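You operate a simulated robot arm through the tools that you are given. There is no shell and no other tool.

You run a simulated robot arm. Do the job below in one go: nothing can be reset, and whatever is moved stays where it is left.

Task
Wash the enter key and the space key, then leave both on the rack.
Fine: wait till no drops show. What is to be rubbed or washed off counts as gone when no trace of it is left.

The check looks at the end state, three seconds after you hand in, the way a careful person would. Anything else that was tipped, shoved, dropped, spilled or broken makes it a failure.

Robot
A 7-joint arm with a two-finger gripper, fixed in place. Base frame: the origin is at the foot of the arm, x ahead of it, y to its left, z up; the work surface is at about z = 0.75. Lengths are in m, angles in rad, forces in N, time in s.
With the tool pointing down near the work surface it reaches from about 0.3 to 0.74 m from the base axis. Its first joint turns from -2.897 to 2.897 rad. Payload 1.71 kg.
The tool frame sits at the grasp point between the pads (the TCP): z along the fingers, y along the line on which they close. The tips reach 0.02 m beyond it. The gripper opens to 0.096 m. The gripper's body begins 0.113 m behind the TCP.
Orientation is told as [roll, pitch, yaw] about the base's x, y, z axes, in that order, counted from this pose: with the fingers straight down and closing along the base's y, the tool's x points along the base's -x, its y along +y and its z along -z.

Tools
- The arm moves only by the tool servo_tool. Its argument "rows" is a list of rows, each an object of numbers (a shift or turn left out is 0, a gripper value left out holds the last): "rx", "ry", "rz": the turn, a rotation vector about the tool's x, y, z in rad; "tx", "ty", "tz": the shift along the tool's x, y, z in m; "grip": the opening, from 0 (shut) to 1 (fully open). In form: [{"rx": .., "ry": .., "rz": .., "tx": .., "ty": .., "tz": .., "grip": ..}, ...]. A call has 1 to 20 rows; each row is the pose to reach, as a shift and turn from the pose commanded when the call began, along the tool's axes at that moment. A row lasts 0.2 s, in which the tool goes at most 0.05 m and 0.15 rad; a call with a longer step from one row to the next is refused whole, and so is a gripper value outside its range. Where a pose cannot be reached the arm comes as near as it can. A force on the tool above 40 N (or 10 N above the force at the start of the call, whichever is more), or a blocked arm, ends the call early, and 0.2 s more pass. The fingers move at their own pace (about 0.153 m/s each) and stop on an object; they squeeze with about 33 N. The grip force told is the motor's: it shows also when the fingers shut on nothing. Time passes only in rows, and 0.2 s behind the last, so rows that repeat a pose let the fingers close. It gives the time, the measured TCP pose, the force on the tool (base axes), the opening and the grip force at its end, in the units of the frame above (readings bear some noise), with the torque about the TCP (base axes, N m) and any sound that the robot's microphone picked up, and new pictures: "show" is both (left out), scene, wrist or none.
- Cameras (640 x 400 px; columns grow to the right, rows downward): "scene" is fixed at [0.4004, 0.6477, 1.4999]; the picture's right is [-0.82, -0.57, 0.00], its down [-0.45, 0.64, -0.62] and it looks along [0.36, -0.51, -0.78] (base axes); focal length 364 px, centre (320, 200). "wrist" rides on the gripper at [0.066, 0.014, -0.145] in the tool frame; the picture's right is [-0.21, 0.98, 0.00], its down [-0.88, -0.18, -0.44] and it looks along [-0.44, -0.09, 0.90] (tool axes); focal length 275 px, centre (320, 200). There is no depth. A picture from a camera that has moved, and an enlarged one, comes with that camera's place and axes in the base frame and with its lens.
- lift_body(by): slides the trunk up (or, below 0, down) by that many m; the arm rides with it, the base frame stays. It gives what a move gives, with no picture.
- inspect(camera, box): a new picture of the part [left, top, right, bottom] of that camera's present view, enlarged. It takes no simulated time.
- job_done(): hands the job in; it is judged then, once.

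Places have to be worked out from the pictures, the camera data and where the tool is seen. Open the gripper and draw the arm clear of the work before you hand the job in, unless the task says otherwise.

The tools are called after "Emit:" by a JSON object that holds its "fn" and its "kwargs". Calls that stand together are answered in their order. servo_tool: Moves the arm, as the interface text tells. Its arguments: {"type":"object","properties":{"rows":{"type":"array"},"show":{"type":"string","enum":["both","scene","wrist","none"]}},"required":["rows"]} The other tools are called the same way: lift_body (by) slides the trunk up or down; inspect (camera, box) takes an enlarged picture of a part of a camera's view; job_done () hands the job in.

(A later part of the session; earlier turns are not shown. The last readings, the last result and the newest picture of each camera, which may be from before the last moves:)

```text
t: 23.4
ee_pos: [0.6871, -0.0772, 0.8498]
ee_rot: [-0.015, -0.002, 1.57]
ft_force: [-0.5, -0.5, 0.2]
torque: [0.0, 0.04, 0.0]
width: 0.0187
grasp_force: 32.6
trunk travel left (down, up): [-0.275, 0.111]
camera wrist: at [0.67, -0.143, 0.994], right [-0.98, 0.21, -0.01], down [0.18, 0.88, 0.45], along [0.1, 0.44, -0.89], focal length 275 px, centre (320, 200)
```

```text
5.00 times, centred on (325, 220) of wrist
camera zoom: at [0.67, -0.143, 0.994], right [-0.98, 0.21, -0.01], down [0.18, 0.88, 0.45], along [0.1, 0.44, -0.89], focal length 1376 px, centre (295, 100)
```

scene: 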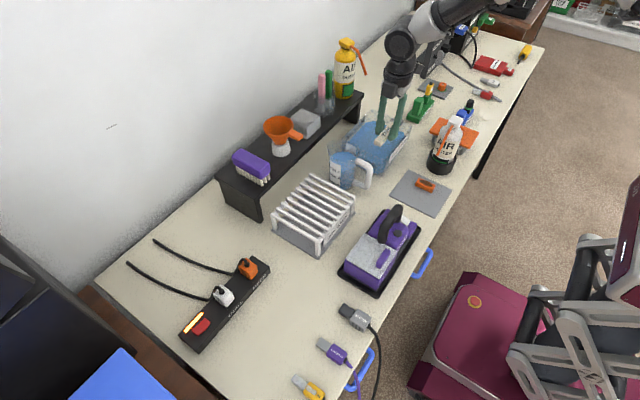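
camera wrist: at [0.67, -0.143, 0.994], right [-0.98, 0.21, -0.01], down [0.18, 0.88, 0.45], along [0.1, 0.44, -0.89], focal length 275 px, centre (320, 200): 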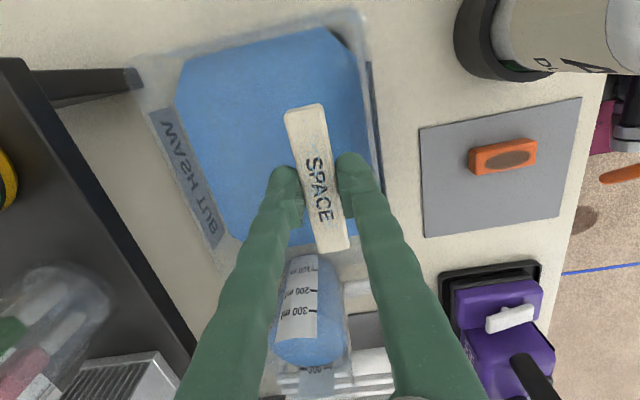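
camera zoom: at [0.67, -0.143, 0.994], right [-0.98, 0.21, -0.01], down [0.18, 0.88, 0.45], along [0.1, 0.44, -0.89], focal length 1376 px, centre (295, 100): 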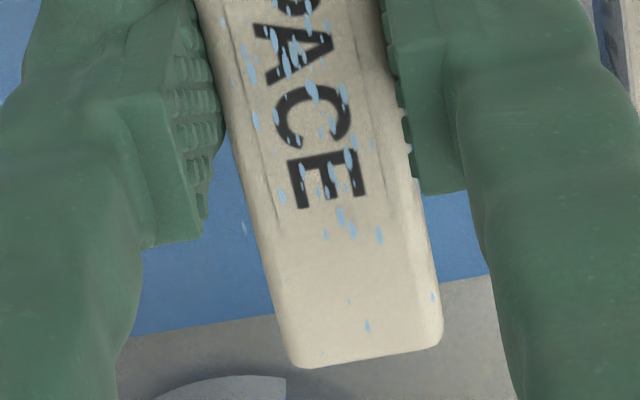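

No brown is visible, only drops, but I give it one more dip and swish to be sure no faint trace is left, then lift and hold over the tub.

Emit:
{"fn": "servo_tool", "kwargs": {"rows": [{"tz": 0.03}, {"tz": 0.05}, {"tz": 0.067}, {"ty": -0.012, "tz": 0.067}, {"tz": 0.067}, {"ty": 0.013, "tz": 0.067}, {"tz": 0.067}, {"ty": -0.012, "tz": 0.067}, {"tz": 0.067}, {"ty": 0.013, "tz": 0.067}, {"tz": 0.067}, {"ty": -0.012, "tz": 0.067}, {"tz": 0.067}, {"ty": 0.013, "tz": 0.067}, {"tz": 0.067}, {"tz": 0.05}, {"tz": 0.03}, {"tz": 0.01}, {"tz": 0.0}, {"tz": 0.0}], "show": "wrist"}}

Emit:
{"fn": "inspect", "kwargs": {"camera": "wrist", "box": [275, 100, 355, 180]}}

Emit:
{"fn": "inspect", "kwargs": {"camera": "wrist", "box": [290, 180, 360, 260]}}

```text
t: 27.6
ee_pos: [0.6848, -0.0763, 0.8493]
ee_rot: [-0.014, -0.002, 1.569]
ft_force: [-0.6, -0.4, -0.5]
torque: [0.0, 0.01, -0.01]
width: 0.0188
grasp_force: 33.1
trunk travel left (down, up): [-0.275, 0.111]
camera wrist: at [0.6683, -0.1428, 0.994], right [-0.98, 0.21, -0.01], down [0.18, 0.88, 0.45], along [0.11, 0.44, -0.89], focal length 275 px, centre (320, 200)
```

wrist: 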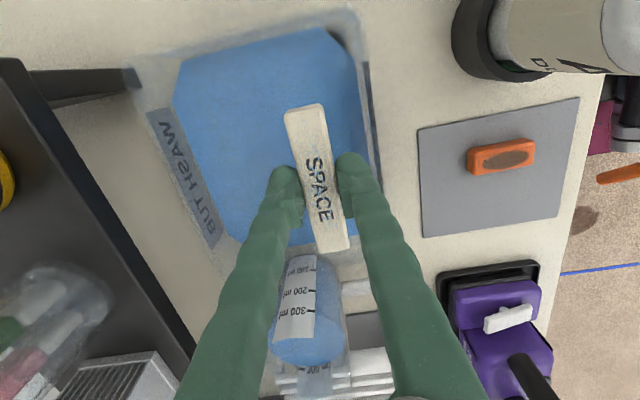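

```text
5.00 times, centred on (315, 140) of wrist
camera zoom: at [0.6683, -0.1428, 0.994], right [-0.98, 0.21, -0.01], down [0.18, 0.88, 0.45], along [0.11, 0.44, -0.89], focal length 1376 px, centre (345, 500)
```

zoom: 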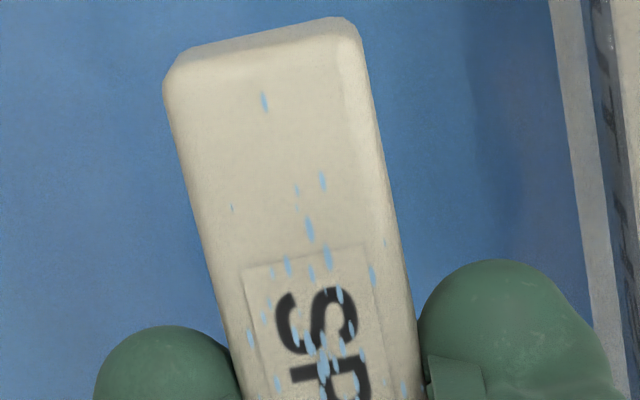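

```text
5.00 times, centred on (325, 220) of wrist
camera zoom: at [0.6683, -0.1428, 0.994], right [-0.98, 0.21, -0.01], down [0.18, 0.88, 0.45], along [0.11, 0.44, -0.89], focal length 1376 px, centre (295, 100)
```

zoom: 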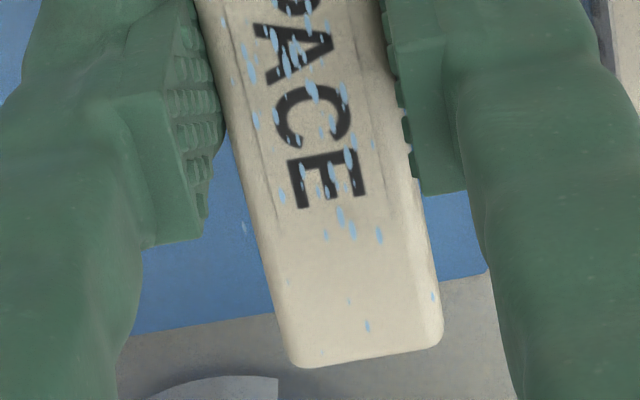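

The face is clean; drops remain. I hold it still over the tub and wait for the drops to go.

Emit:
{"fn": "servo_tool", "kwargs": {"rows": [{}, {}, {}, {}, {}, {}, {}, {}, {}, {}, {}, {}, {}, {}, {}, {}, {}, {}, {}, {}], "show": "none"}}

Emit:
{"fn": "inspect", "kwargs": {"camera": "wrist", "box": [270, 95, 370, 260]}}

```text
t: 31.8
ee_pos: [0.6856, -0.076, 0.8502]
ee_rot: [-0.017, -0.001, 1.569]
ft_force: [0.2, -0.1, 0.2]
torque: [0.01, -0.01, -0.01]
width: 0.0187
grasp_force: 32.9
trunk travel left (down, up): [-0.275, 0.111]
```

```text
2.42 times, centred on (320, 178) of wrist
camera zoom: at [0.6683, -0.1428, 0.9939], right [-0.98, 0.21, -0.01], down [0.18, 0.88, 0.45], along [0.11, 0.44, -0.89], focal length 667 px, centre (320, 254)
```

zoom: 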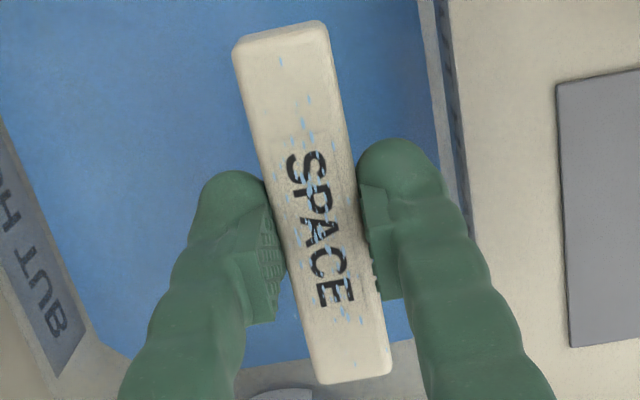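

Drops seem to be shrinking a bit; I keep waiting.

Emit:
{"fn": "servo_tool", "kwargs": {"rows": [{}, {}, {}, {}, {}, {}, {}, {}, {}, {}, {}, {}, {}, {}, {}, {}, {}, {}, {}, {}], "show": "none"}}

Emit:
{"fn": "inspect", "kwargs": {"camera": "wrist", "box": [270, 95, 370, 260]}}

```text
t: 36.0
ee_pos: [0.6845, -0.0762, 0.8498]
ee_rot: [-0.016, 0.0, 1.569]
ft_force: [0.2, 0.3, 0.2]
torque: [0.0, -0.01, 0.02]
width: 0.0186
grasp_force: 32.5
trunk travel left (down, up): [-0.275, 0.111]
```

```text
2.42 times, centred on (320, 178) of wrist
camera zoom: at [0.6683, -0.1428, 0.9939], right [-0.98, 0.21, -0.01], down [0.18, 0.88, 0.45], along [0.11, 0.44, -0.89], focal length 667 px, centre (320, 254)
```

zoom: 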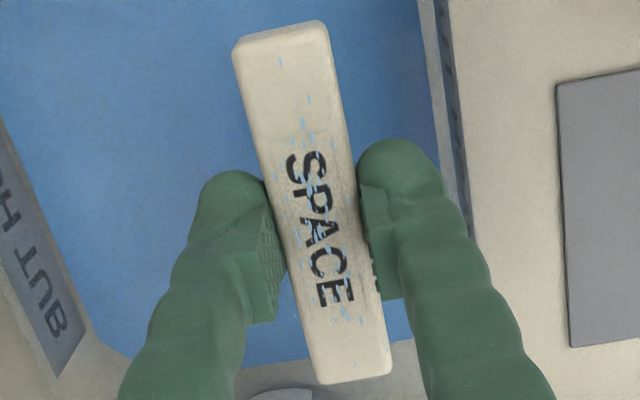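

I compare at the same high zoom as before to tell whether the drops are fading.

Emit:
{"fn": "inspect", "kwargs": {"camera": "wrist", "box": [275, 100, 355, 180]}}

Emit:
{"fn": "inspect", "kwargs": {"camera": "wrist", "box": [290, 180, 360, 260]}}

```text
5.00 times, centred on (315, 140) of wrist
camera zoom: at [0.6683, -0.1428, 0.9939], right [-0.98, 0.21, -0.01], down [0.18, 0.88, 0.45], along [0.11, 0.44, -0.89], focal length 1376 px, centre (345, 500)
```

zoom: 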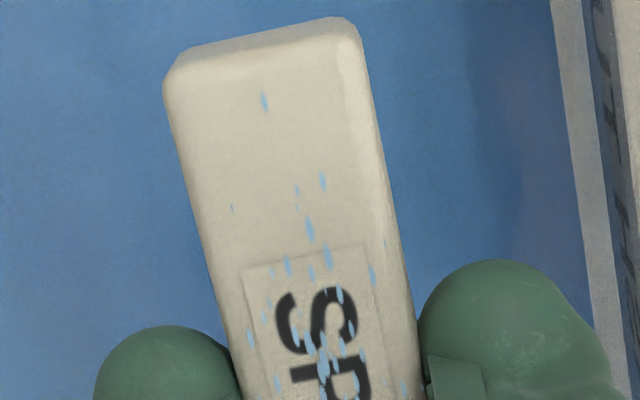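

```text
5.00 times, centred on (325, 220) of wrist
camera zoom: at [0.6683, -0.1428, 0.9939], right [-0.98, 0.21, -0.01], down [0.18, 0.88, 0.45], along [0.11, 0.44, -0.89], focal length 1376 px, centre (295, 100)
```

zoom: 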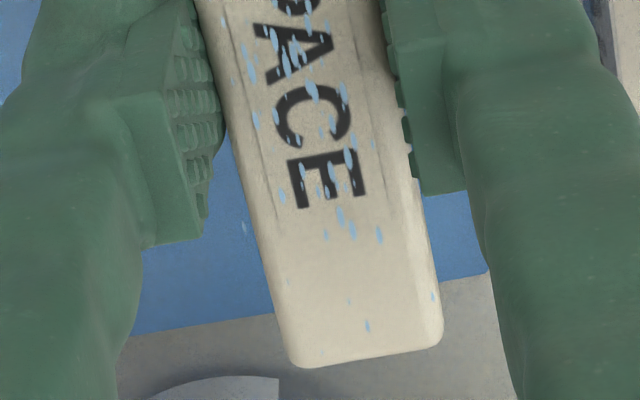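

Fading is slow or needs the rack, so I carry the clean space key high over the jug to the rack and hover above it, where I can check the alignment.

Emit:
{"fn": "servo_tool", "kwargs": {"rows": [{"tz": -0.04}, {"tz": -0.08}, {"tz": -0.12}, {"tx": -0.03, "ty": 0.004, "tz": -0.13}, {"tx": -0.07, "ty": 0.008, "tz": -0.13}, {"tx": -0.11, "ty": 0.012, "tz": -0.13}, {"tx": -0.15, "ty": 0.012, "tz": -0.13}, {"tx": -0.19, "ty": 0.012, "tz": -0.13}, {"tx": -0.23, "ty": 0.012, "tz": -0.13}, {"tx": -0.26, "ty": 0.012, "tz": -0.13}, {"tx": -0.274, "ty": 0.012, "tz": -0.13}, {"tx": -0.274, "ty": 0.012, "tz": -0.13}], "show": "both"}}

```text
t: 38.6
ee_pos: [0.6725, 0.197, 0.9794]
ee_rot: [-0.017, 0.0, 1.569]
ft_force: [1.3, -0.6, -0.3]
torque: [0.0, -0.01, 0.0]
width: 0.0185
grasp_force: 32.6
trunk travel left (down, up): [-0.275, 0.111]
camera wrist: at [0.6554, 0.1315, 1.1232], right [-0.98, 0.21, -0.01], down [0.18, 0.88, 0.45], along [0.11, 0.44, -0.89], focal length 275 px, centre (320, 200)
```

scene: 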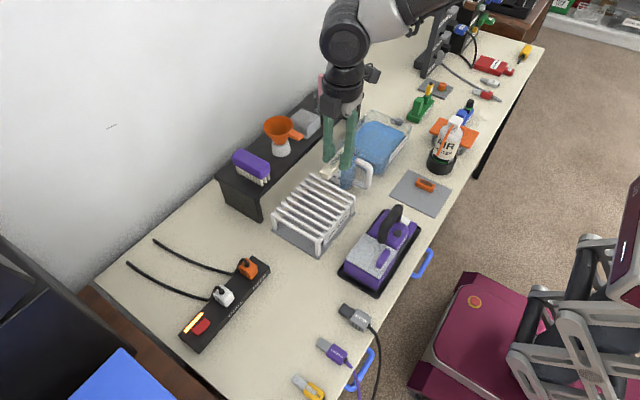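
wrist: 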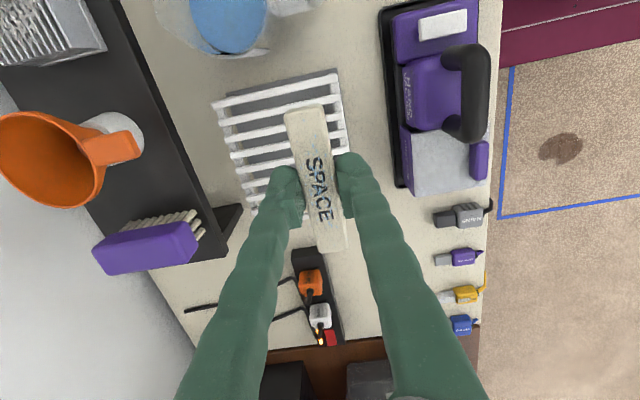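

The key hangs over the rack's bars (first bar at y 0.15, bars from x 0.646 to 0.781). I shift 6 mm in +y and lower to just above the bars.

Emit:
{"fn": "servo_tool", "kwargs": {"rows": [{"tx": -0.006, "tz": 0.03}, {"tx": -0.006, "tz": 0.06}, {"tx": -0.006, "tz": 0.085}, {"tx": -0.006, "tz": 0.105}, {"tx": -0.006, "tz": 0.115}, {"tx": -0.006, "tz": 0.115}], "show": "both"}}

Emit:
{"fn": "inspect", "kwargs": {"camera": "scene", "box": [260, 140, 380, 240]}}

Emit:
{"fn": "inspect", "kwargs": {"camera": "wrist", "box": [200, 60, 400, 270]}}

```text
t: 40.0
ee_pos: [0.6748, 0.2062, 0.8648]
ee_rot: [-0.016, 0.0, 1.568]
ft_force: [0.4, -0.6, 0.5]
torque: [-0.02, 0.02, -0.01]
width: 0.0184
grasp_force: 32.5
trunk travel left (down, up): [-0.275, 0.111]
camera wrist: at [0.6578, 0.1386, 1.0095], right [-0.98, 0.21, -0.01], down [0.18, 0.88, 0.45], along [0.11, 0.44, -0.89], focal length 275 px, centre (320, 200)
```

scene: 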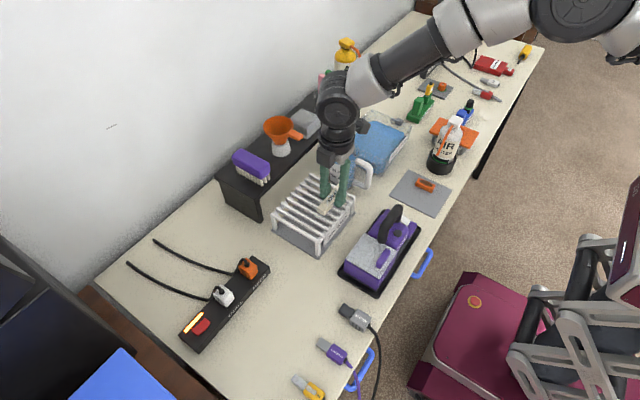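
wrist: 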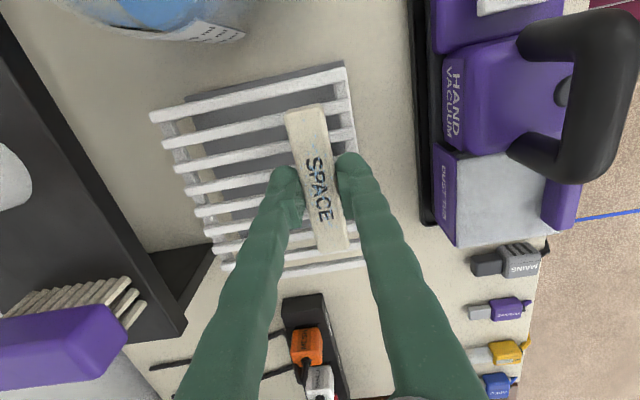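

```text
4.00 times, centred on (320, 190) of scene
camera zoom: at [0.4004, 0.6477, 1.4999], right [-0.82, -0.57, 0.0], down [-0.45, 0.64, -0.62], along [0.36, -0.51, -0.78], focal length 1455 px, centre (320, 240)
```

zoom: 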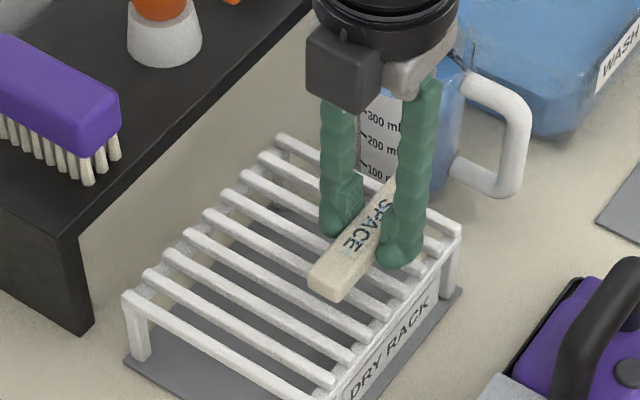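

```text
1.90 times, centred on (300, 165) of wrist
camera zoom: at [0.6578, 0.1386, 1.0095], right [-0.98, 0.21, -0.01], down [0.18, 0.88, 0.45], along [0.11, 0.44, -0.89], focal length 524 px, centre (358, 267)
```

zoom: 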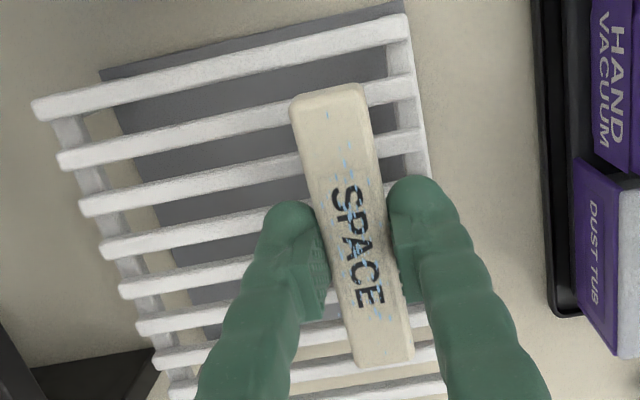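

Still a gap under the key. I lower in small steps, watching the vertical force for contact.

Emit:
{"fn": "servo_tool", "kwargs": {"rows": [{"tz": 0.004}, {"tz": 0.008}, {"tz": 0.012}, {"tz": 0.012}], "show": "none"}}

Emit:
{"fn": "inspect", "kwargs": {"camera": "scene", "box": [290, 150, 370, 230]}}

```text
t: 41.0
ee_pos: [0.6765, 0.2058, 0.854]
ee_rot: [-0.015, -0.002, 1.569]
ft_force: [-0.1, 0.4, -0.2]
torque: [0.02, 0.0, 0.05]
width: 0.0189
grasp_force: 32.8
trunk travel left (down, up): [-0.275, 0.111]
```

```text
5.00 times, centred on (330, 190) of scene
camera zoom: at [0.4004, 0.6477, 1.4999], right [-0.82, -0.57, 0.0], down [-0.45, 0.64, -0.62], along [0.36, -0.51, -0.78], focal length 1818 px, centre (270, 250)
```

zoom: 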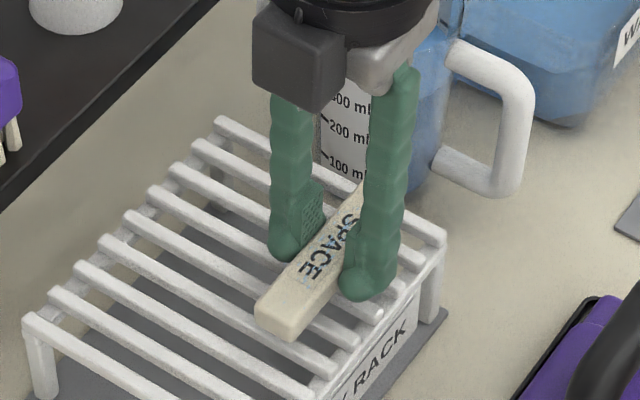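

Emit:
{"fn": "servo_tool", "kwargs": {"rows": [{"tz": 0.003}, {"tz": 0.005}, {"tz": 0.007}, {"tz": 0.007}], "show": "none"}}

Emit:
{"fn": "inspect", "kwargs": {"camera": "scene", "box": [290, 150, 370, 230]}}

```text
t: 42.0
ee_pos: [0.6759, 0.2032, 0.8466]
ee_rot: [-0.014, -0.003, 1.568]
ft_force: [-0.2, 0.5, 0.6]
torque: [-0.02, 0.01, 0.0]
width: 0.0187
grasp_force: 33.1
trunk travel left (down, up): [-0.275, 0.111]
```

```text
5.00 times, centred on (330, 190) of scene
camera zoom: at [0.4004, 0.6477, 1.4999], right [-0.82, -0.57, 0.0], down [-0.45, 0.64, -0.62], along [0.36, -0.51, -0.78], focal length 1818 px, centre (270, 250)
```

zoom: 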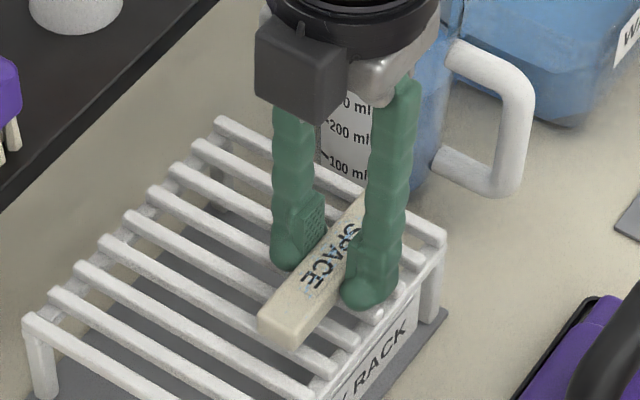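

No contact yet at TCP z 0.847 (key bottom about 0.824). I continue a few mm at a time.

Emit:
{"fn": "servo_tool", "kwargs": {"rows": [{"tz": 0.002}, {"tz": 0.004}, {"tz": 0.005}, {"tz": 0.005}], "show": "none"}}

Emit:
{"fn": "inspect", "kwargs": {"camera": "scene", "box": [290, 150, 370, 230]}}

```text
t: 43.0
ee_pos: [0.6765, 0.2035, 0.8421]
ee_rot: [-0.016, -0.002, 1.568]
ft_force: [-0.2, -0.4, -0.5]
torque: [-0.01, -0.04, 0.01]
width: 0.0186
grasp_force: 33.3
trunk travel left (down, up): [-0.275, 0.111]
```

```text
5.00 times, centred on (330, 190) of scene
camera zoom: at [0.4004, 0.6477, 1.4999], right [-0.82, -0.57, 0.0], down [-0.45, 0.64, -0.62], along [0.36, -0.51, -0.78], focal length 1818 px, centre (270, 250)
```

zoom: 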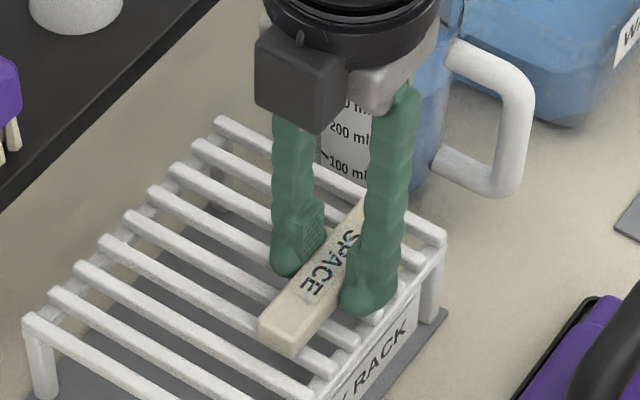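

Emit:
{"fn": "servo_tool", "kwargs": {"rows": [{"tz": 0.002}, {"tz": 0.003}, {"tz": 0.005}, {"tz": 0.005}], "show": "none"}}

Emit:
{"fn": "inspect", "kwargs": {"camera": "scene", "box": [290, 150, 370, 230]}}

```text
t: 44.0
ee_pos: [0.6763, 0.2048, 0.8405]
ee_rot: [-0.022, -0.003, 1.57]
ft_force: [-1.0, -1.6, 32.3]
torque: [0.24, 0.37, -0.03]
width: 0.0184
grasp_force: 33.1
trunk travel left (down, up): [-0.275, 0.111]
```

```text
5.00 times, centred on (330, 190) of scene
camera zoom: at [0.4004, 0.6477, 1.4999], right [-0.82, -0.57, 0.0], down [-0.45, 0.64, -0.62], along [0.36, -0.51, -0.78], focal length 1818 px, centre (270, 250)
```

zoom: 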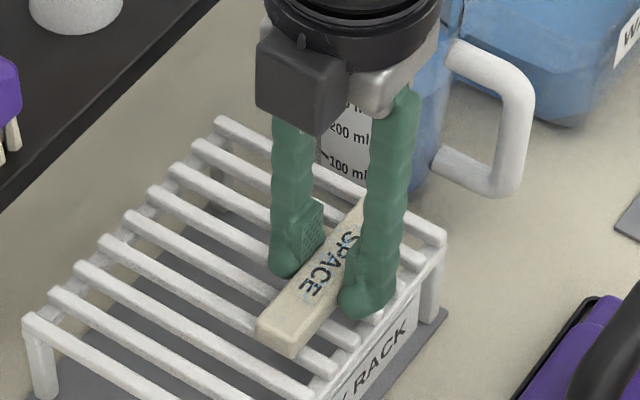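

Contact: 32 N upward at TCP z 0.8405, so bars' top is about 0.818. I ease off 3 mm and open the fingers to let the key rest on the bars.

Emit:
{"fn": "servo_tool", "kwargs": {"rows": [{"tz": -0.002}, {"tz": -0.003}, {"tz": -0.003, "grip": 0.25}, {"tz": -0.003, "grip": 0.35}, {"tz": -0.003, "grip": 0.45}, {"tz": -0.003, "grip": 0.45}], "show": "wrist"}}

Emit:
{"fn": "inspect", "kwargs": {"camera": "scene", "box": [290, 150, 370, 230]}}

```text
t: 45.4
ee_pos: [0.6754, 0.2019, 0.8387]
ee_rot: [-0.016, -0.002, 1.57]
ft_force: [11.9, 0.5, 11.5]
torque: [0.0, 0.1, 0.01]
width: 0.0357
grasp_force: 0.1
trunk travel left (down, up): [-0.275, 0.111]
camera wrist: at [0.6586, 0.1365, 0.9842], right [-0.98, 0.21, -0.01], down [0.18, 0.88, 0.45], along [0.11, 0.44, -0.89], focal length 275 px, centre (320, 200)
```

wrist: 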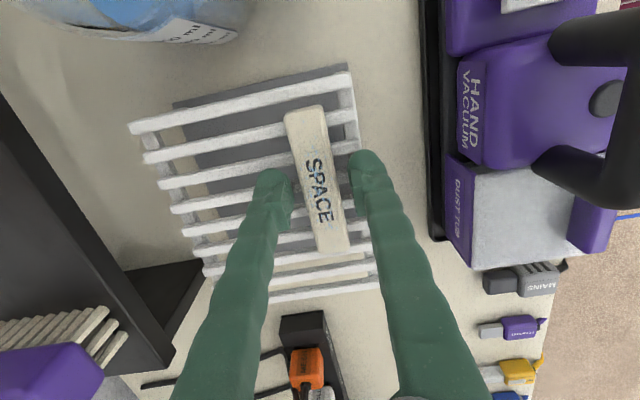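

```text
5.00 times, centred on (330, 190) of scene
camera zoom: at [0.4004, 0.6477, 1.4999], right [-0.82, -0.57, 0.0], down [-0.45, 0.64, -0.62], along [0.36, -0.51, -0.78], focal length 1818 px, centre (270, 250)
```

zoom: 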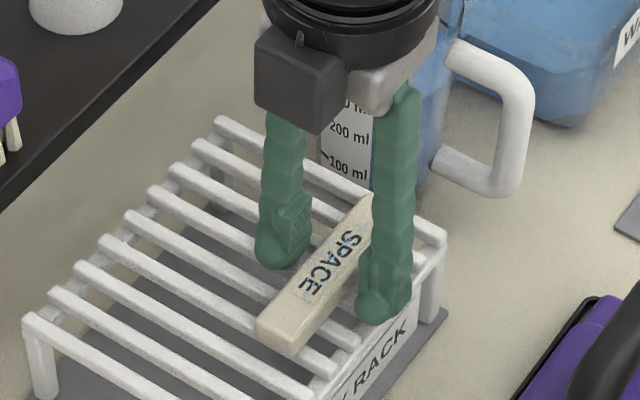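

The key rests on the bars and is free, but a finger is touching the rack frame (about 12 N). I raise straight up right away.

Emit:
{"fn": "servo_tool", "kwargs": {"rows": [{"tz": -0.008}, {"tz": -0.02}, {"tz": -0.04}, {"tz": -0.07}, {"tz": -0.1}, {"tz": -0.12}], "show": "both"}}

Emit:
{"fn": "inspect", "kwargs": {"camera": "scene", "box": [260, 150, 380, 250]}}

Emit:
{"fn": "inspect", "kwargs": {"camera": "wrist", "box": [200, 60, 400, 270]}}

```text
t: 46.8
ee_pos: [0.6725, 0.2042, 0.9605]
ee_rot: [-0.013, -0.002, 1.572]
ft_force: [-0.5, -0.7, 0.6]
torque: [-0.02, -0.03, -0.03]
width: 0.0431
grasp_force: 0.1
trunk travel left (down, up): [-0.275, 0.111]
camera wrist: at [0.6555, 0.1376, 1.1039], right [-0.98, 0.21, -0.01], down [0.18, 0.88, 0.45], along [0.11, 0.44, -0.89], focal length 275 px, centre (320, 200)
```

scene: 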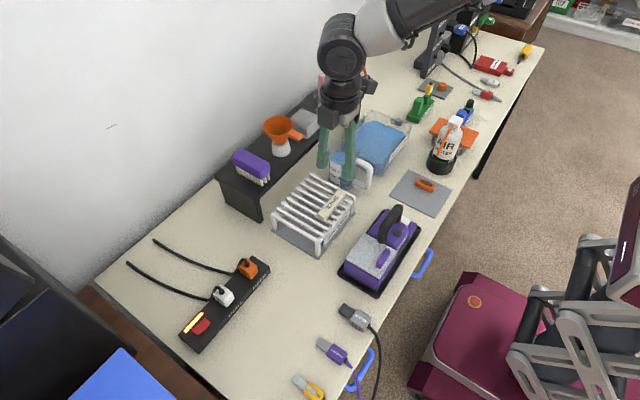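
wrist: 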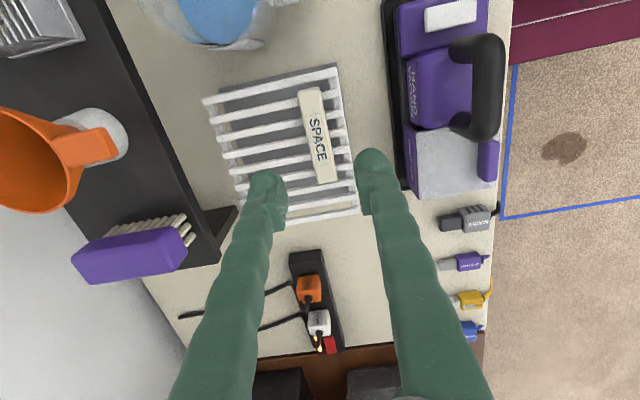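

```text
4.00 times, centred on (320, 200) of scene
camera zoom: at [0.4004, 0.6477, 1.4999], right [-0.82, -0.57, 0.0], down [-0.45, 0.64, -0.62], along [0.36, -0.51, -0.78], focal length 1455 px, centre (320, 200)
```

zoom: 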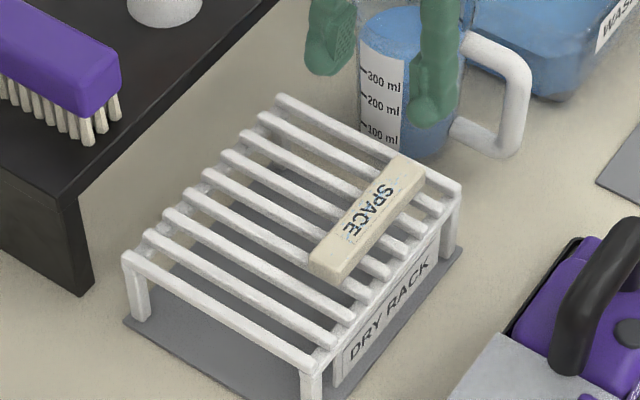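

```text
1.90 times, centred on (300, 165) of wrist
camera zoom: at [0.6555, 0.1376, 1.1039], right [-0.98, 0.21, -0.01], down [0.18, 0.88, 0.45], along [0.11, 0.44, -0.89], focal length 524 px, centre (358, 267)
```

zoom: 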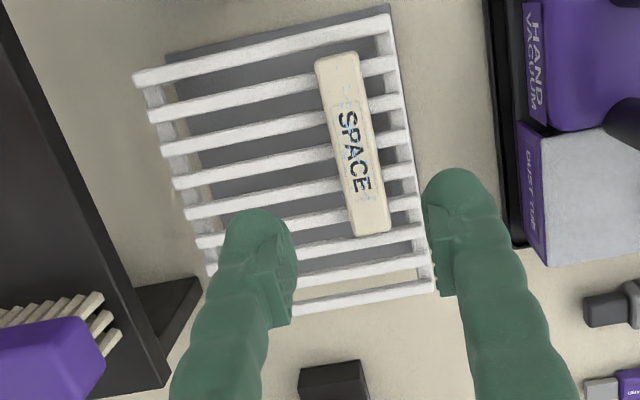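

The space key rests flat across five or so bars and the rack hasn't shifted. Now I swing back toward the mat, turning to yaw 0, to plan the enter key pick (the duster's straw hangs close to it).

Emit:
{"fn": "servo_tool", "kwargs": {"rows": [{"tz": -0.03}, {"tx": 0.01, "ty": 0.02, "tz": -0.04, "rz": 0.14}, {"tx": 0.03, "ty": 0.04, "tz": -0.04, "rz": 0.28}, {"tx": 0.05, "ty": 0.06, "tz": -0.04, "rz": 0.42}, {"tx": 0.07, "ty": 0.08, "tz": -0.04, "rz": 0.56}, {"tx": 0.09, "ty": 0.1, "tz": -0.04, "rz": 0.7}, {"tx": 0.11, "ty": 0.12, "tz": -0.04, "rz": 0.84}, {"tx": 0.13, "ty": 0.14, "tz": -0.04, "rz": 0.98}, {"tx": 0.15, "ty": 0.16, "tz": -0.04, "rz": 1.12}, {"tx": 0.17, "ty": 0.16, "tz": -0.04, "rz": 1.26}, {"tx": 0.19, "ty": 0.16, "tz": -0.04, "rz": 1.4}, {"tx": 0.2, "ty": 0.16, "tz": -0.04, "rz": 1.54}, {"tx": 0.2, "ty": 0.16, "tz": -0.04, "rz": 1.57}], "show": "both"}}

Emit:
{"fn": "inspect", "kwargs": {"camera": "scene", "box": [260, 150, 380, 250]}}

```text
t: 49.6
ee_pos: [0.5127, 0.0042, 0.9971]
ee_rot: [0.003, -0.017, -0.001]
ft_force: [-0.1, 0.6, 1.0]
torque: [-0.03, -0.02, 0.01]
width: 0.0434
grasp_force: 0.0
trunk travel left (down, up): [-0.275, 0.111]
camera wrist: at [0.443, 0.0164, 1.14], right [0.21, 0.98, 0.0], down [0.87, -0.19, 0.46], along [0.45, -0.09, -0.89], focal length 275 px, centre (320, 200)
```

scene: 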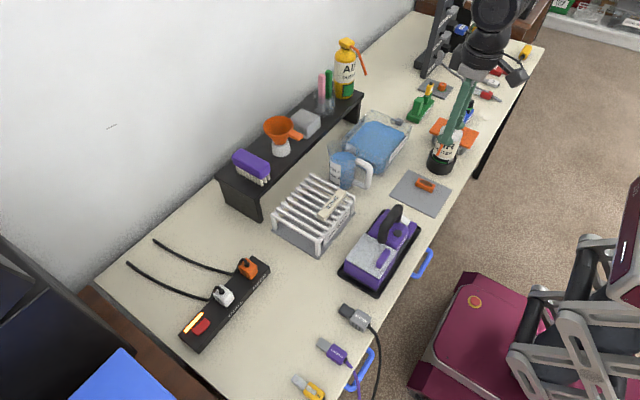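
wrist: 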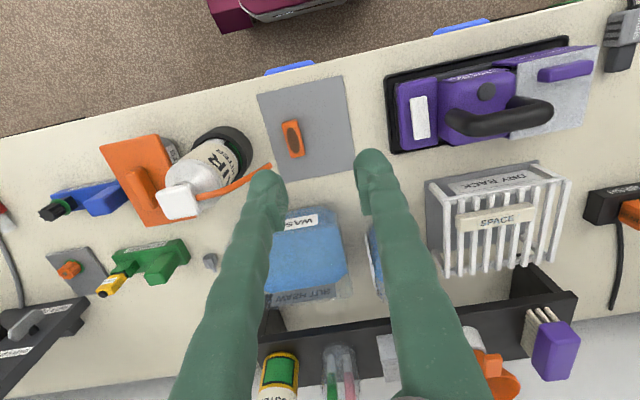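

```text
4.00 times, centred on (320, 200) of scene
camera zoom: at [0.4004, 0.6477, 1.4999], right [-0.82, -0.57, 0.0], down [-0.45, 0.64, -0.62], along [0.36, -0.51, -0.78], focal length 1455 px, centre (320, 200)
```

zoom: 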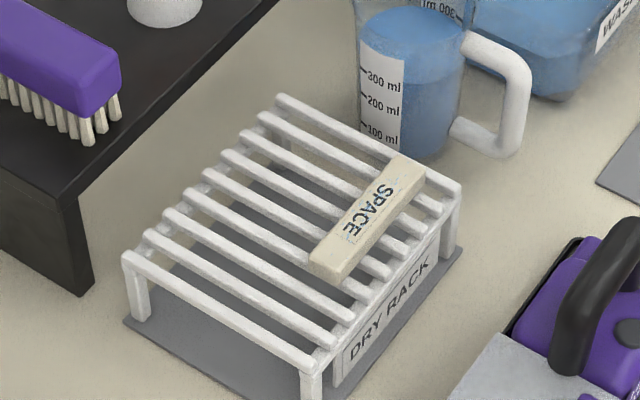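

Space key sits fine. Now I turn the gripper to yaw -90° (closing along x, camera on the +y side) high above the mat, to be able to pick the enter key lengthwise leaning away from the straw.

Emit:
{"fn": "servo_tool", "kwargs": {"rows": [{"tx": -0.002, "ty": 0.003, "rz": 0.14, "grip": 0.7}, {"tx": -0.004, "ty": 0.006, "rz": 0.28}, {"tx": -0.006, "ty": 0.009, "rz": 0.42}, {"tx": -0.008, "ty": 0.012, "rz": 0.56}, {"tx": -0.01, "ty": 0.015, "rz": 0.7}, {"tx": -0.012, "ty": 0.018, "rz": 0.84}, {"tx": -0.014, "ty": 0.021, "rz": 0.98}, {"tx": -0.016, "ty": 0.024, "rz": 1.12}, {"tx": -0.018, "ty": 0.026, "rz": 1.26}, {"tx": -0.018, "ty": 0.026, "rz": 1.4}, {"tx": -0.018, "ty": 0.026, "rz": 1.54}, {"tx": -0.018, "ty": 0.026, "rz": 1.57}, {"tx": -0.018, "ty": 0.026, "rz": 1.57}], "show": "both"}}

```text
t: 52.4
ee_pos: [0.529, 0.0301, 0.9964]
ee_rot: [0.015, 0.002, -1.57]
ft_force: [-0.1, 0.5, 0.9]
torque: [-0.02, -0.01, 0.03]
width: 0.0672
grasp_force: 0.0
trunk travel left (down, up): [-0.275, 0.111]
camera wrist: at [0.5399, 0.094, 1.1414], right [0.98, -0.21, 0.01], down [-0.19, -0.88, 0.44], along [-0.08, -0.43, -0.9], focal length 275 px, centre (320, 200)
```

scene: 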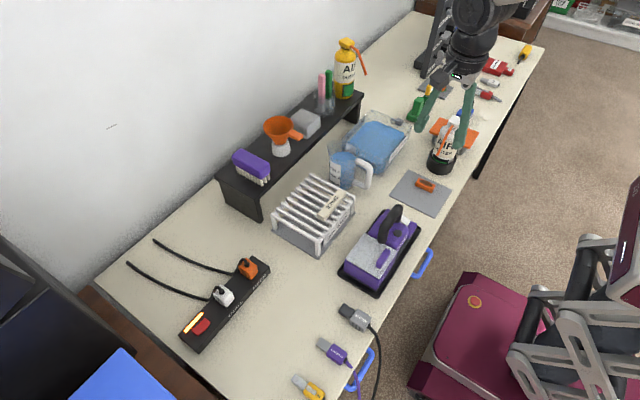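
wrist: 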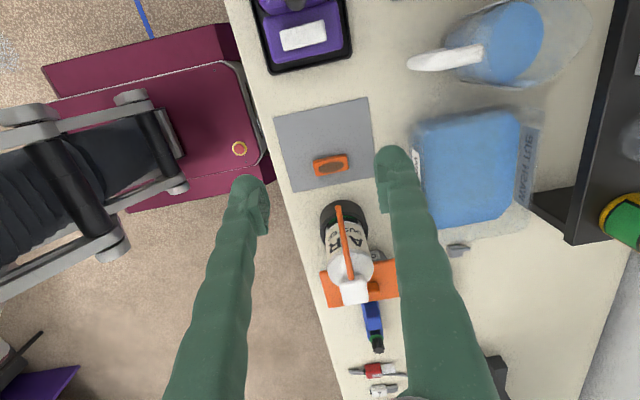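

Yaw -90° works, and the straw tip is at about (0.533, -0.054, 0.859), 2 cm beyond the key's centre line. I zoom on the key to measure its length before opening the fingers further.

Emit:
{"fn": "inspect", "kwargs": {"camera": "wrist", "box": [270, 120, 410, 230]}}

Emit:
{"fn": "inspect", "kwargs": {"camera": "scene", "box": [390, 110, 480, 220]}}

```text
3.64 times, centred on (340, 175) of wrist
camera zoom: at [0.5399, 0.094, 1.1414], right [0.98, -0.21, 0.01], down [-0.19, -0.88, 0.44], along [-0.08, -0.43, -0.9], focal length 1001 px, centre (247, 291)
```

zoom: 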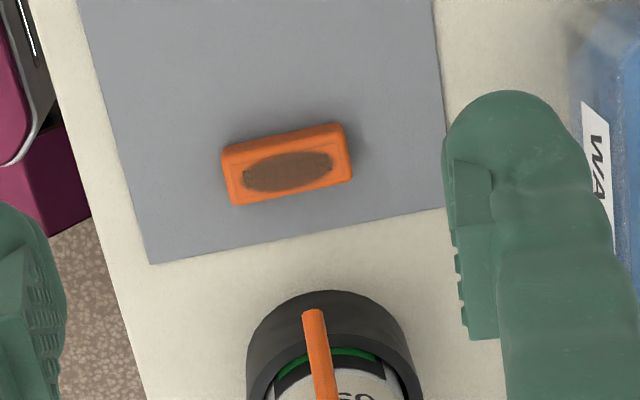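

```text
3.64 times, centred on (435, 165) of scene
camera zoom: at [0.4004, 0.6477, 1.4999], right [-0.82, -0.57, 0.0], down [-0.45, 0.64, -0.62], along [0.36, -0.51, -0.78], focal length 1322 px, centre (-98, 327)
```

zoom: 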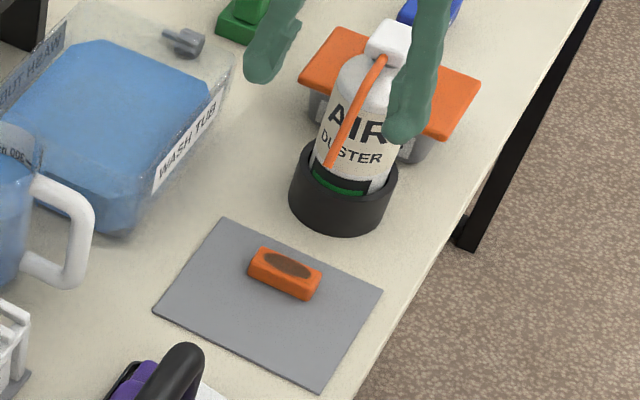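

Enter is about 48 mm long, centred near (0.533, -0.035). I open to 75 mm and come to a pre-grasp point leaning 0.2 rad so the hand stays clear of the straw.

Emit:
{"fn": "servo_tool", "kwargs": {"rows": [{"tx": -0.005, "tz": 0.02, "ry": -0.05, "rz": 0.01, "grip": 0.78}, {"tx": -0.015, "ty": 0.002, "tz": 0.045, "ry": -0.1, "rz": 0.02}, {"tx": -0.025, "ty": 0.004, "tz": 0.07, "ry": -0.15, "rz": 0.03}, {"tx": -0.035, "ty": 0.004, "tz": 0.09, "ry": -0.2, "rz": 0.03}, {"tx": -0.045, "ty": 0.004, "tz": 0.105, "ry": -0.2, "rz": 0.03}, {"tx": -0.045, "ty": 0.004, "tz": 0.121, "ry": -0.2, "rz": 0.03}, {"tx": -0.045, "ty": 0.004, "tz": 0.121, "ry": -0.2, "rz": 0.03}], "show": "both"}}

Emit:
{"fn": "inspect", "kwargs": {"camera": "scene", "box": [390, 110, 480, 220]}}

```text
t: 54.0
ee_pos: [0.5352, -0.0145, 0.8769]
ee_rot: [0.02, -0.199, -1.604]
ft_force: [0.9, 1.2, 0.1]
torque: [0.02, 0.04, 0.01]
width: 0.075
grasp_force: 0.0
trunk travel left (down, up): [-0.275, 0.111]
camera wrist: at [0.5478, 0.0766, 1.006], right [0.97, -0.23, 0.06], down [-0.22, -0.77, 0.61], along [-0.09, -0.6, -0.79], focal length 275 px, centre (320, 200)
```

scene: 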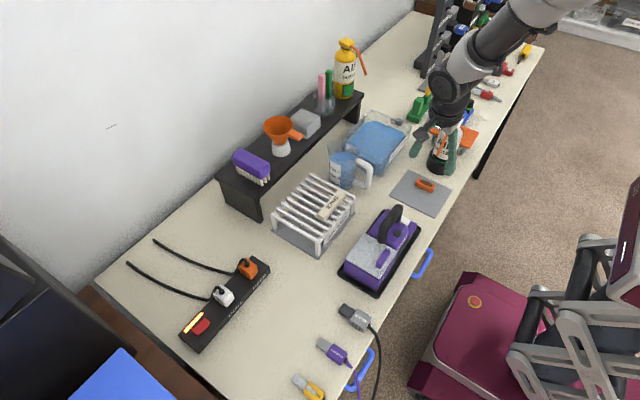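
wrist: 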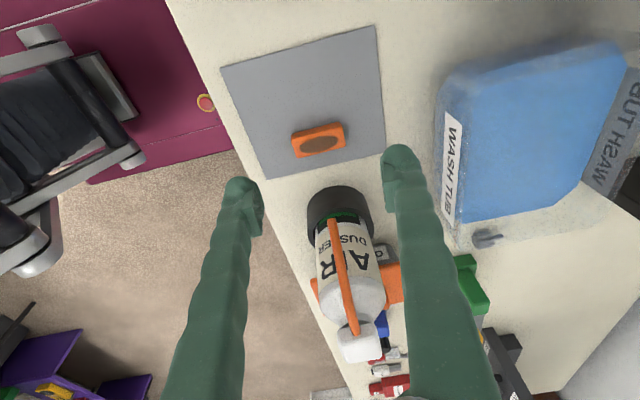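

```text
3.64 times, centred on (435, 165) of scene
camera zoom: at [0.4004, 0.6477, 1.4999], right [-0.82, -0.57, 0.0], down [-0.45, 0.64, -0.62], along [0.36, -0.51, -0.78], focal length 1322 px, centre (-98, 327)
```

zoom: 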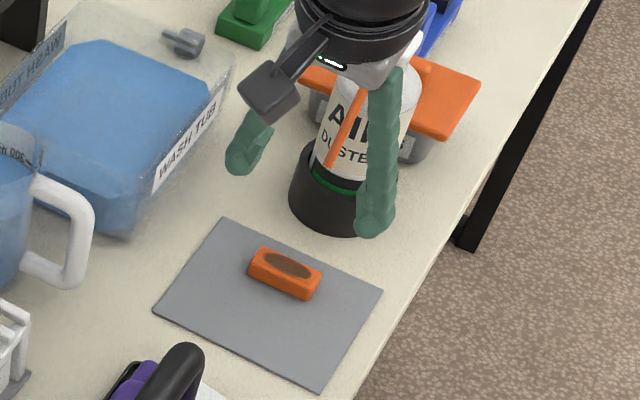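

The pre-grasp is as intended: the fingers are either side of the key and straw in x, with the hand leaning away. I descend along the tool axis to the key.

Emit:
{"fn": "servo_tool", "kwargs": {"rows": [{"tz": 0.02}, {"tz": 0.04}, {"tz": 0.06}, {"tz": 0.08}, {"tz": 0.093}, {"tz": 0.101}, {"tz": 0.101}], "show": "both"}}

Emit:
{"fn": "inspect", "kwargs": {"camera": "scene", "box": [390, 130, 470, 220]}}

Emit:
{"fn": "inspect", "kwargs": {"camera": "wrist", "box": [220, 90, 440, 260]}}

```text
t: 55.6
ee_pos: [0.5368, -0.0345, 0.7768]
ee_rot: [0.019, -0.2, -1.603]
ft_force: [-0.1, 0.2, 0.0]
torque: [-0.03, 0.0, 0.01]
width: 0.075
grasp_force: 0.0
trunk travel left (down, up): [-0.275, 0.111]
camera wrist: at [0.5496, 0.0576, 0.9054], right [0.97, -0.23, 0.06], down [-0.22, -0.77, 0.61], along [-0.09, -0.6, -0.79], focal length 275 px, centre (320, 200)
```

scene: 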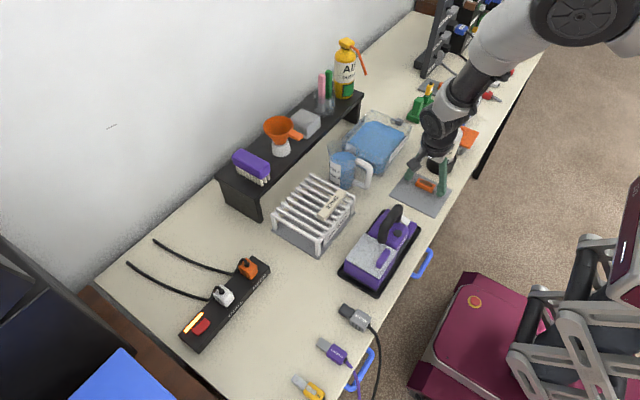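
wrist: 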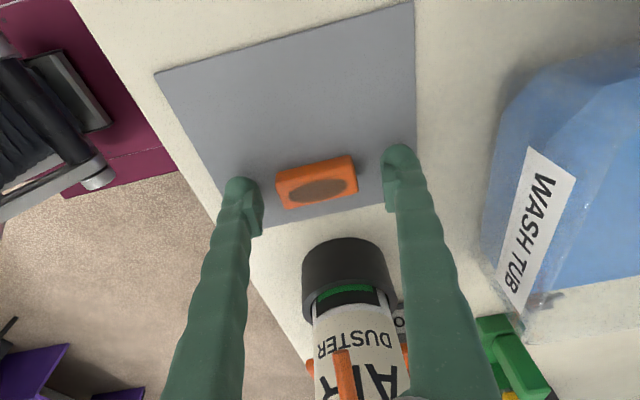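

```text
4.44 times, centred on (430, 175) of scene
camera zoom: at [0.4004, 0.6477, 1.4999], right [-0.82, -0.57, 0.0], down [-0.45, 0.64, -0.62], along [0.36, -0.51, -0.78], focal length 1616 px, centre (-169, 311)
```

zoom: 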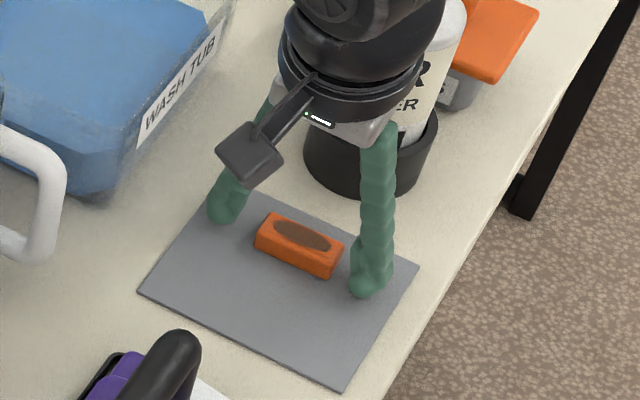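

```text
2.35 times, centred on (330, 175) of wrist
camera zoom: at [0.5496, 0.0576, 0.9054], right [0.97, -0.23, 0.06], down [-0.22, -0.77, 0.61], along [-0.09, -0.6, -0.79], focal length 648 px, centre (296, 259)
```

zoom: 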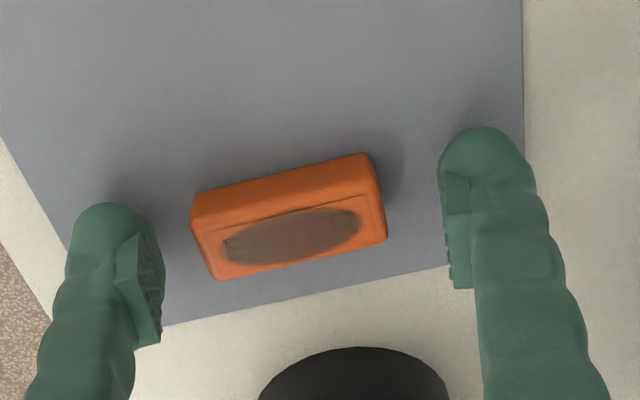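

The key sits between the pads, well aligned. I close on it.

Emit:
{"fn": "servo_tool", "kwargs": {"rows": [{"grip": 0.65}, {"grip": 0.55}, {"grip": 0.45}, {"grip": 0.3}, {"grip": 0.1}, {"grip": 0.0}, {"grip": 0.0}], "show": "wrist"}}

Emit:
{"fn": "inspect", "kwargs": {"camera": "scene", "box": [390, 130, 470, 220]}}

```text
t: 57.2
ee_pos: [0.5369, -0.0338, 0.7767]
ee_rot: [0.019, -0.199, -1.602]
ft_force: [0.0, -0.6, 0.4]
torque: [0.0, 0.0, -0.04]
width: 0.0471
grasp_force: 32.8
trunk travel left (down, up): [-0.275, 0.111]
camera wrist: at [0.5497, 0.0576, 0.9056], right [0.97, -0.23, 0.06], down [-0.22, -0.77, 0.61], along [-0.09, -0.6, -0.79], focal length 275 px, centre (320, 200)
```

wrist: 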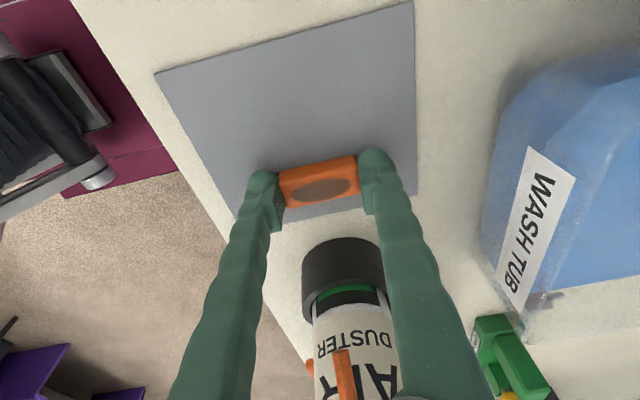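

```text
4.44 times, centred on (430, 175) of scene
camera zoom: at [0.4004, 0.6477, 1.4999], right [-0.82, -0.57, 0.0], down [-0.45, 0.64, -0.62], along [0.36, -0.51, -0.78], focal length 1616 px, centre (-169, 311)
```

zoom: 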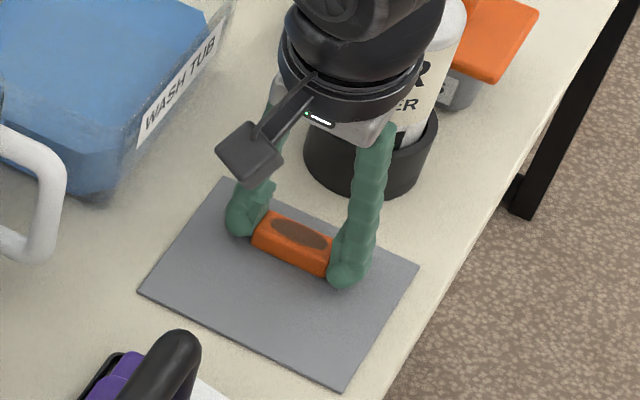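

Enter is gripped (47 mm). I back out along the tool axis, away from the straw, up to about z 0.94.

Emit:
{"fn": "servo_tool", "kwargs": {"rows": [{"tz": -0.01}, {"tz": -0.03}, {"tz": -0.06}, {"tz": -0.09}, {"tz": -0.12}, {"tz": -0.15}, {"tz": -0.17}, {"tz": -0.17}], "show": "both"}}

Emit:
{"fn": "inspect", "kwargs": {"camera": "wrist", "box": [240, 120, 400, 240]}}

```text
t: 59.0
ee_pos: [0.5348, -0.0028, 0.943]
ee_rot: [0.021, -0.199, -1.601]
ft_force: [0.4, -0.1, 0.1]
torque: [0.03, 0.01, -0.03]
width: 0.0467
grasp_force: 33.0
trunk travel left (down, up): [-0.275, 0.111]
camera wrist: at [0.5472, 0.0892, 1.0725], right [0.97, -0.23, 0.06], down [-0.22, -0.77, 0.61], along [-0.09, -0.6, -0.79], focal length 275 px, centre (320, 200)
```

scene: 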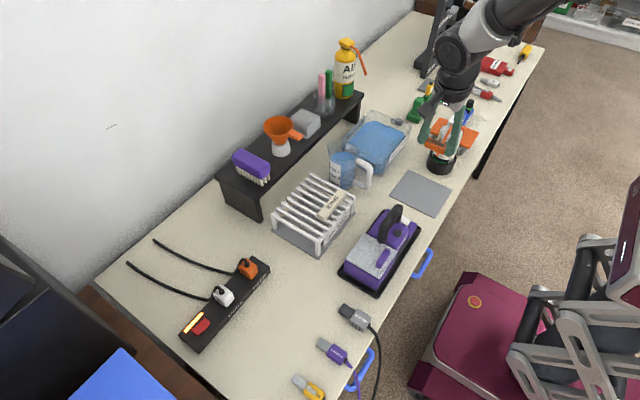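
wrist: 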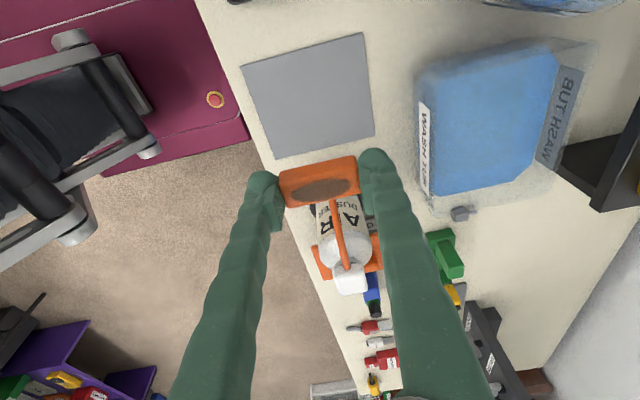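

```text
3.33 times, centred on (320, 180) of wrist
camera zoom: at [0.5472, 0.0892, 1.0725], right [0.97, -0.23, 0.06], down [-0.22, -0.77, 0.61], along [-0.09, -0.6, -0.79], focal length 918 px, centre (320, 267)
```

zoom: 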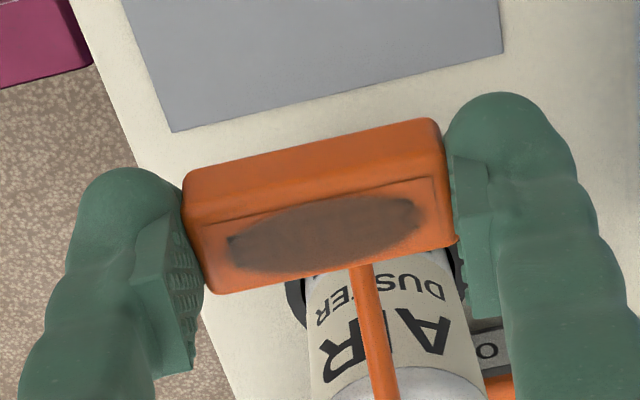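

Held well and the duster is untouched. I carry it over the tub while turning about the vertical to yaw 0 (lean then points toward the robot).

Emit:
{"fn": "servo_tool", "kwargs": {"rows": [{"tx": -0.003, "ty": 0.025, "tz": 0.001, "rx": -0.028, "rz": -0.14}, {"tx": -0.008, "ty": 0.045, "tz": 0.002, "rx": -0.057, "rz": -0.28}, {"tx": -0.015, "ty": 0.065, "tz": 0.003, "rx": -0.085, "rz": -0.42}, {"tx": -0.022, "ty": 0.085, "tz": 0.0045, "rx": -0.1135, "rz": -0.56}, {"tx": -0.03, "ty": 0.1, "tz": 0.006, "rx": -0.142, "rz": -0.7}, {"tx": -0.038, "ty": 0.115, "tz": 0.0077, "rx": -0.17, "rz": -0.84}, {"tx": -0.046, "ty": 0.13, "tz": 0.0093, "rx": -0.1985, "rz": -0.98}, {"tx": -0.054, "ty": 0.14, "tz": 0.011, "rx": -0.227, "rz": -1.12}, {"tx": -0.062, "ty": 0.15, "tz": 0.0126, "rx": -0.255, "rz": -1.26}, {"tx": -0.069, "ty": 0.157, "tz": 0.014, "rx": -0.284, "rz": -1.4}, {"tx": -0.069, "ty": 0.157, "tz": 0.014, "rx": -0.312, "rz": -1.54}, {"tx": -0.069, "ty": 0.157, "tz": 0.014, "rx": -0.318, "rz": -1.57}, {"tx": -0.069, "ty": 0.157, "tz": 0.014, "rx": -0.318, "rz": -1.57}], "show": "both"}}

```text
t: 61.8
ee_pos: [0.6903, -0.0757, 0.9457]
ee_rot: [0.0, -0.219, 0.004]
ft_force: [0.3, 0.2, 0.3]
torque: [0.0, -0.01, -0.02]
width: 0.0468
grasp_force: 33.2
trunk travel left (down, up): [-0.275, 0.111]
camera wrist: at [0.5939, -0.064, 1.0732], right [0.2, 0.98, 0.04], down [0.76, -0.18, 0.62], along [0.62, -0.09, -0.78], focal length 275 px, centre (320, 200)
```

scene: 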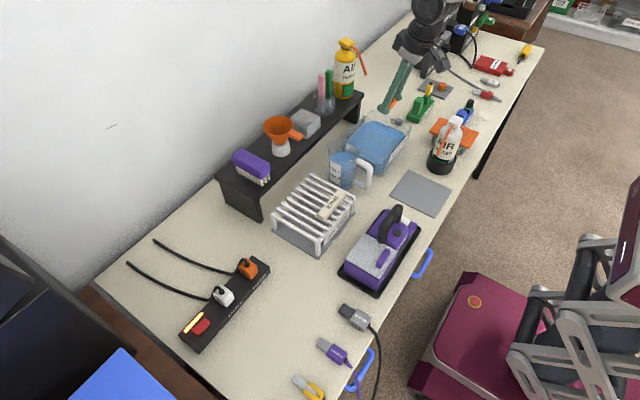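
wrist: 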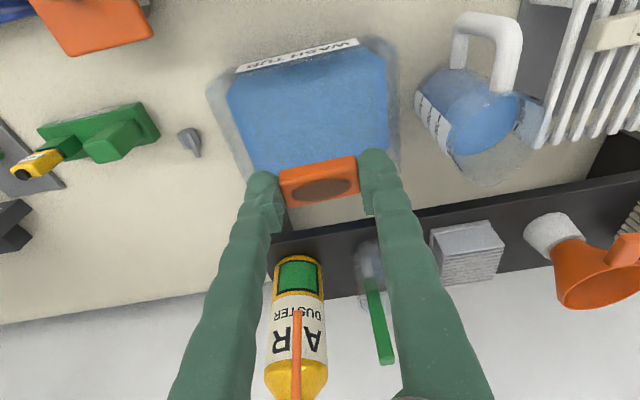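

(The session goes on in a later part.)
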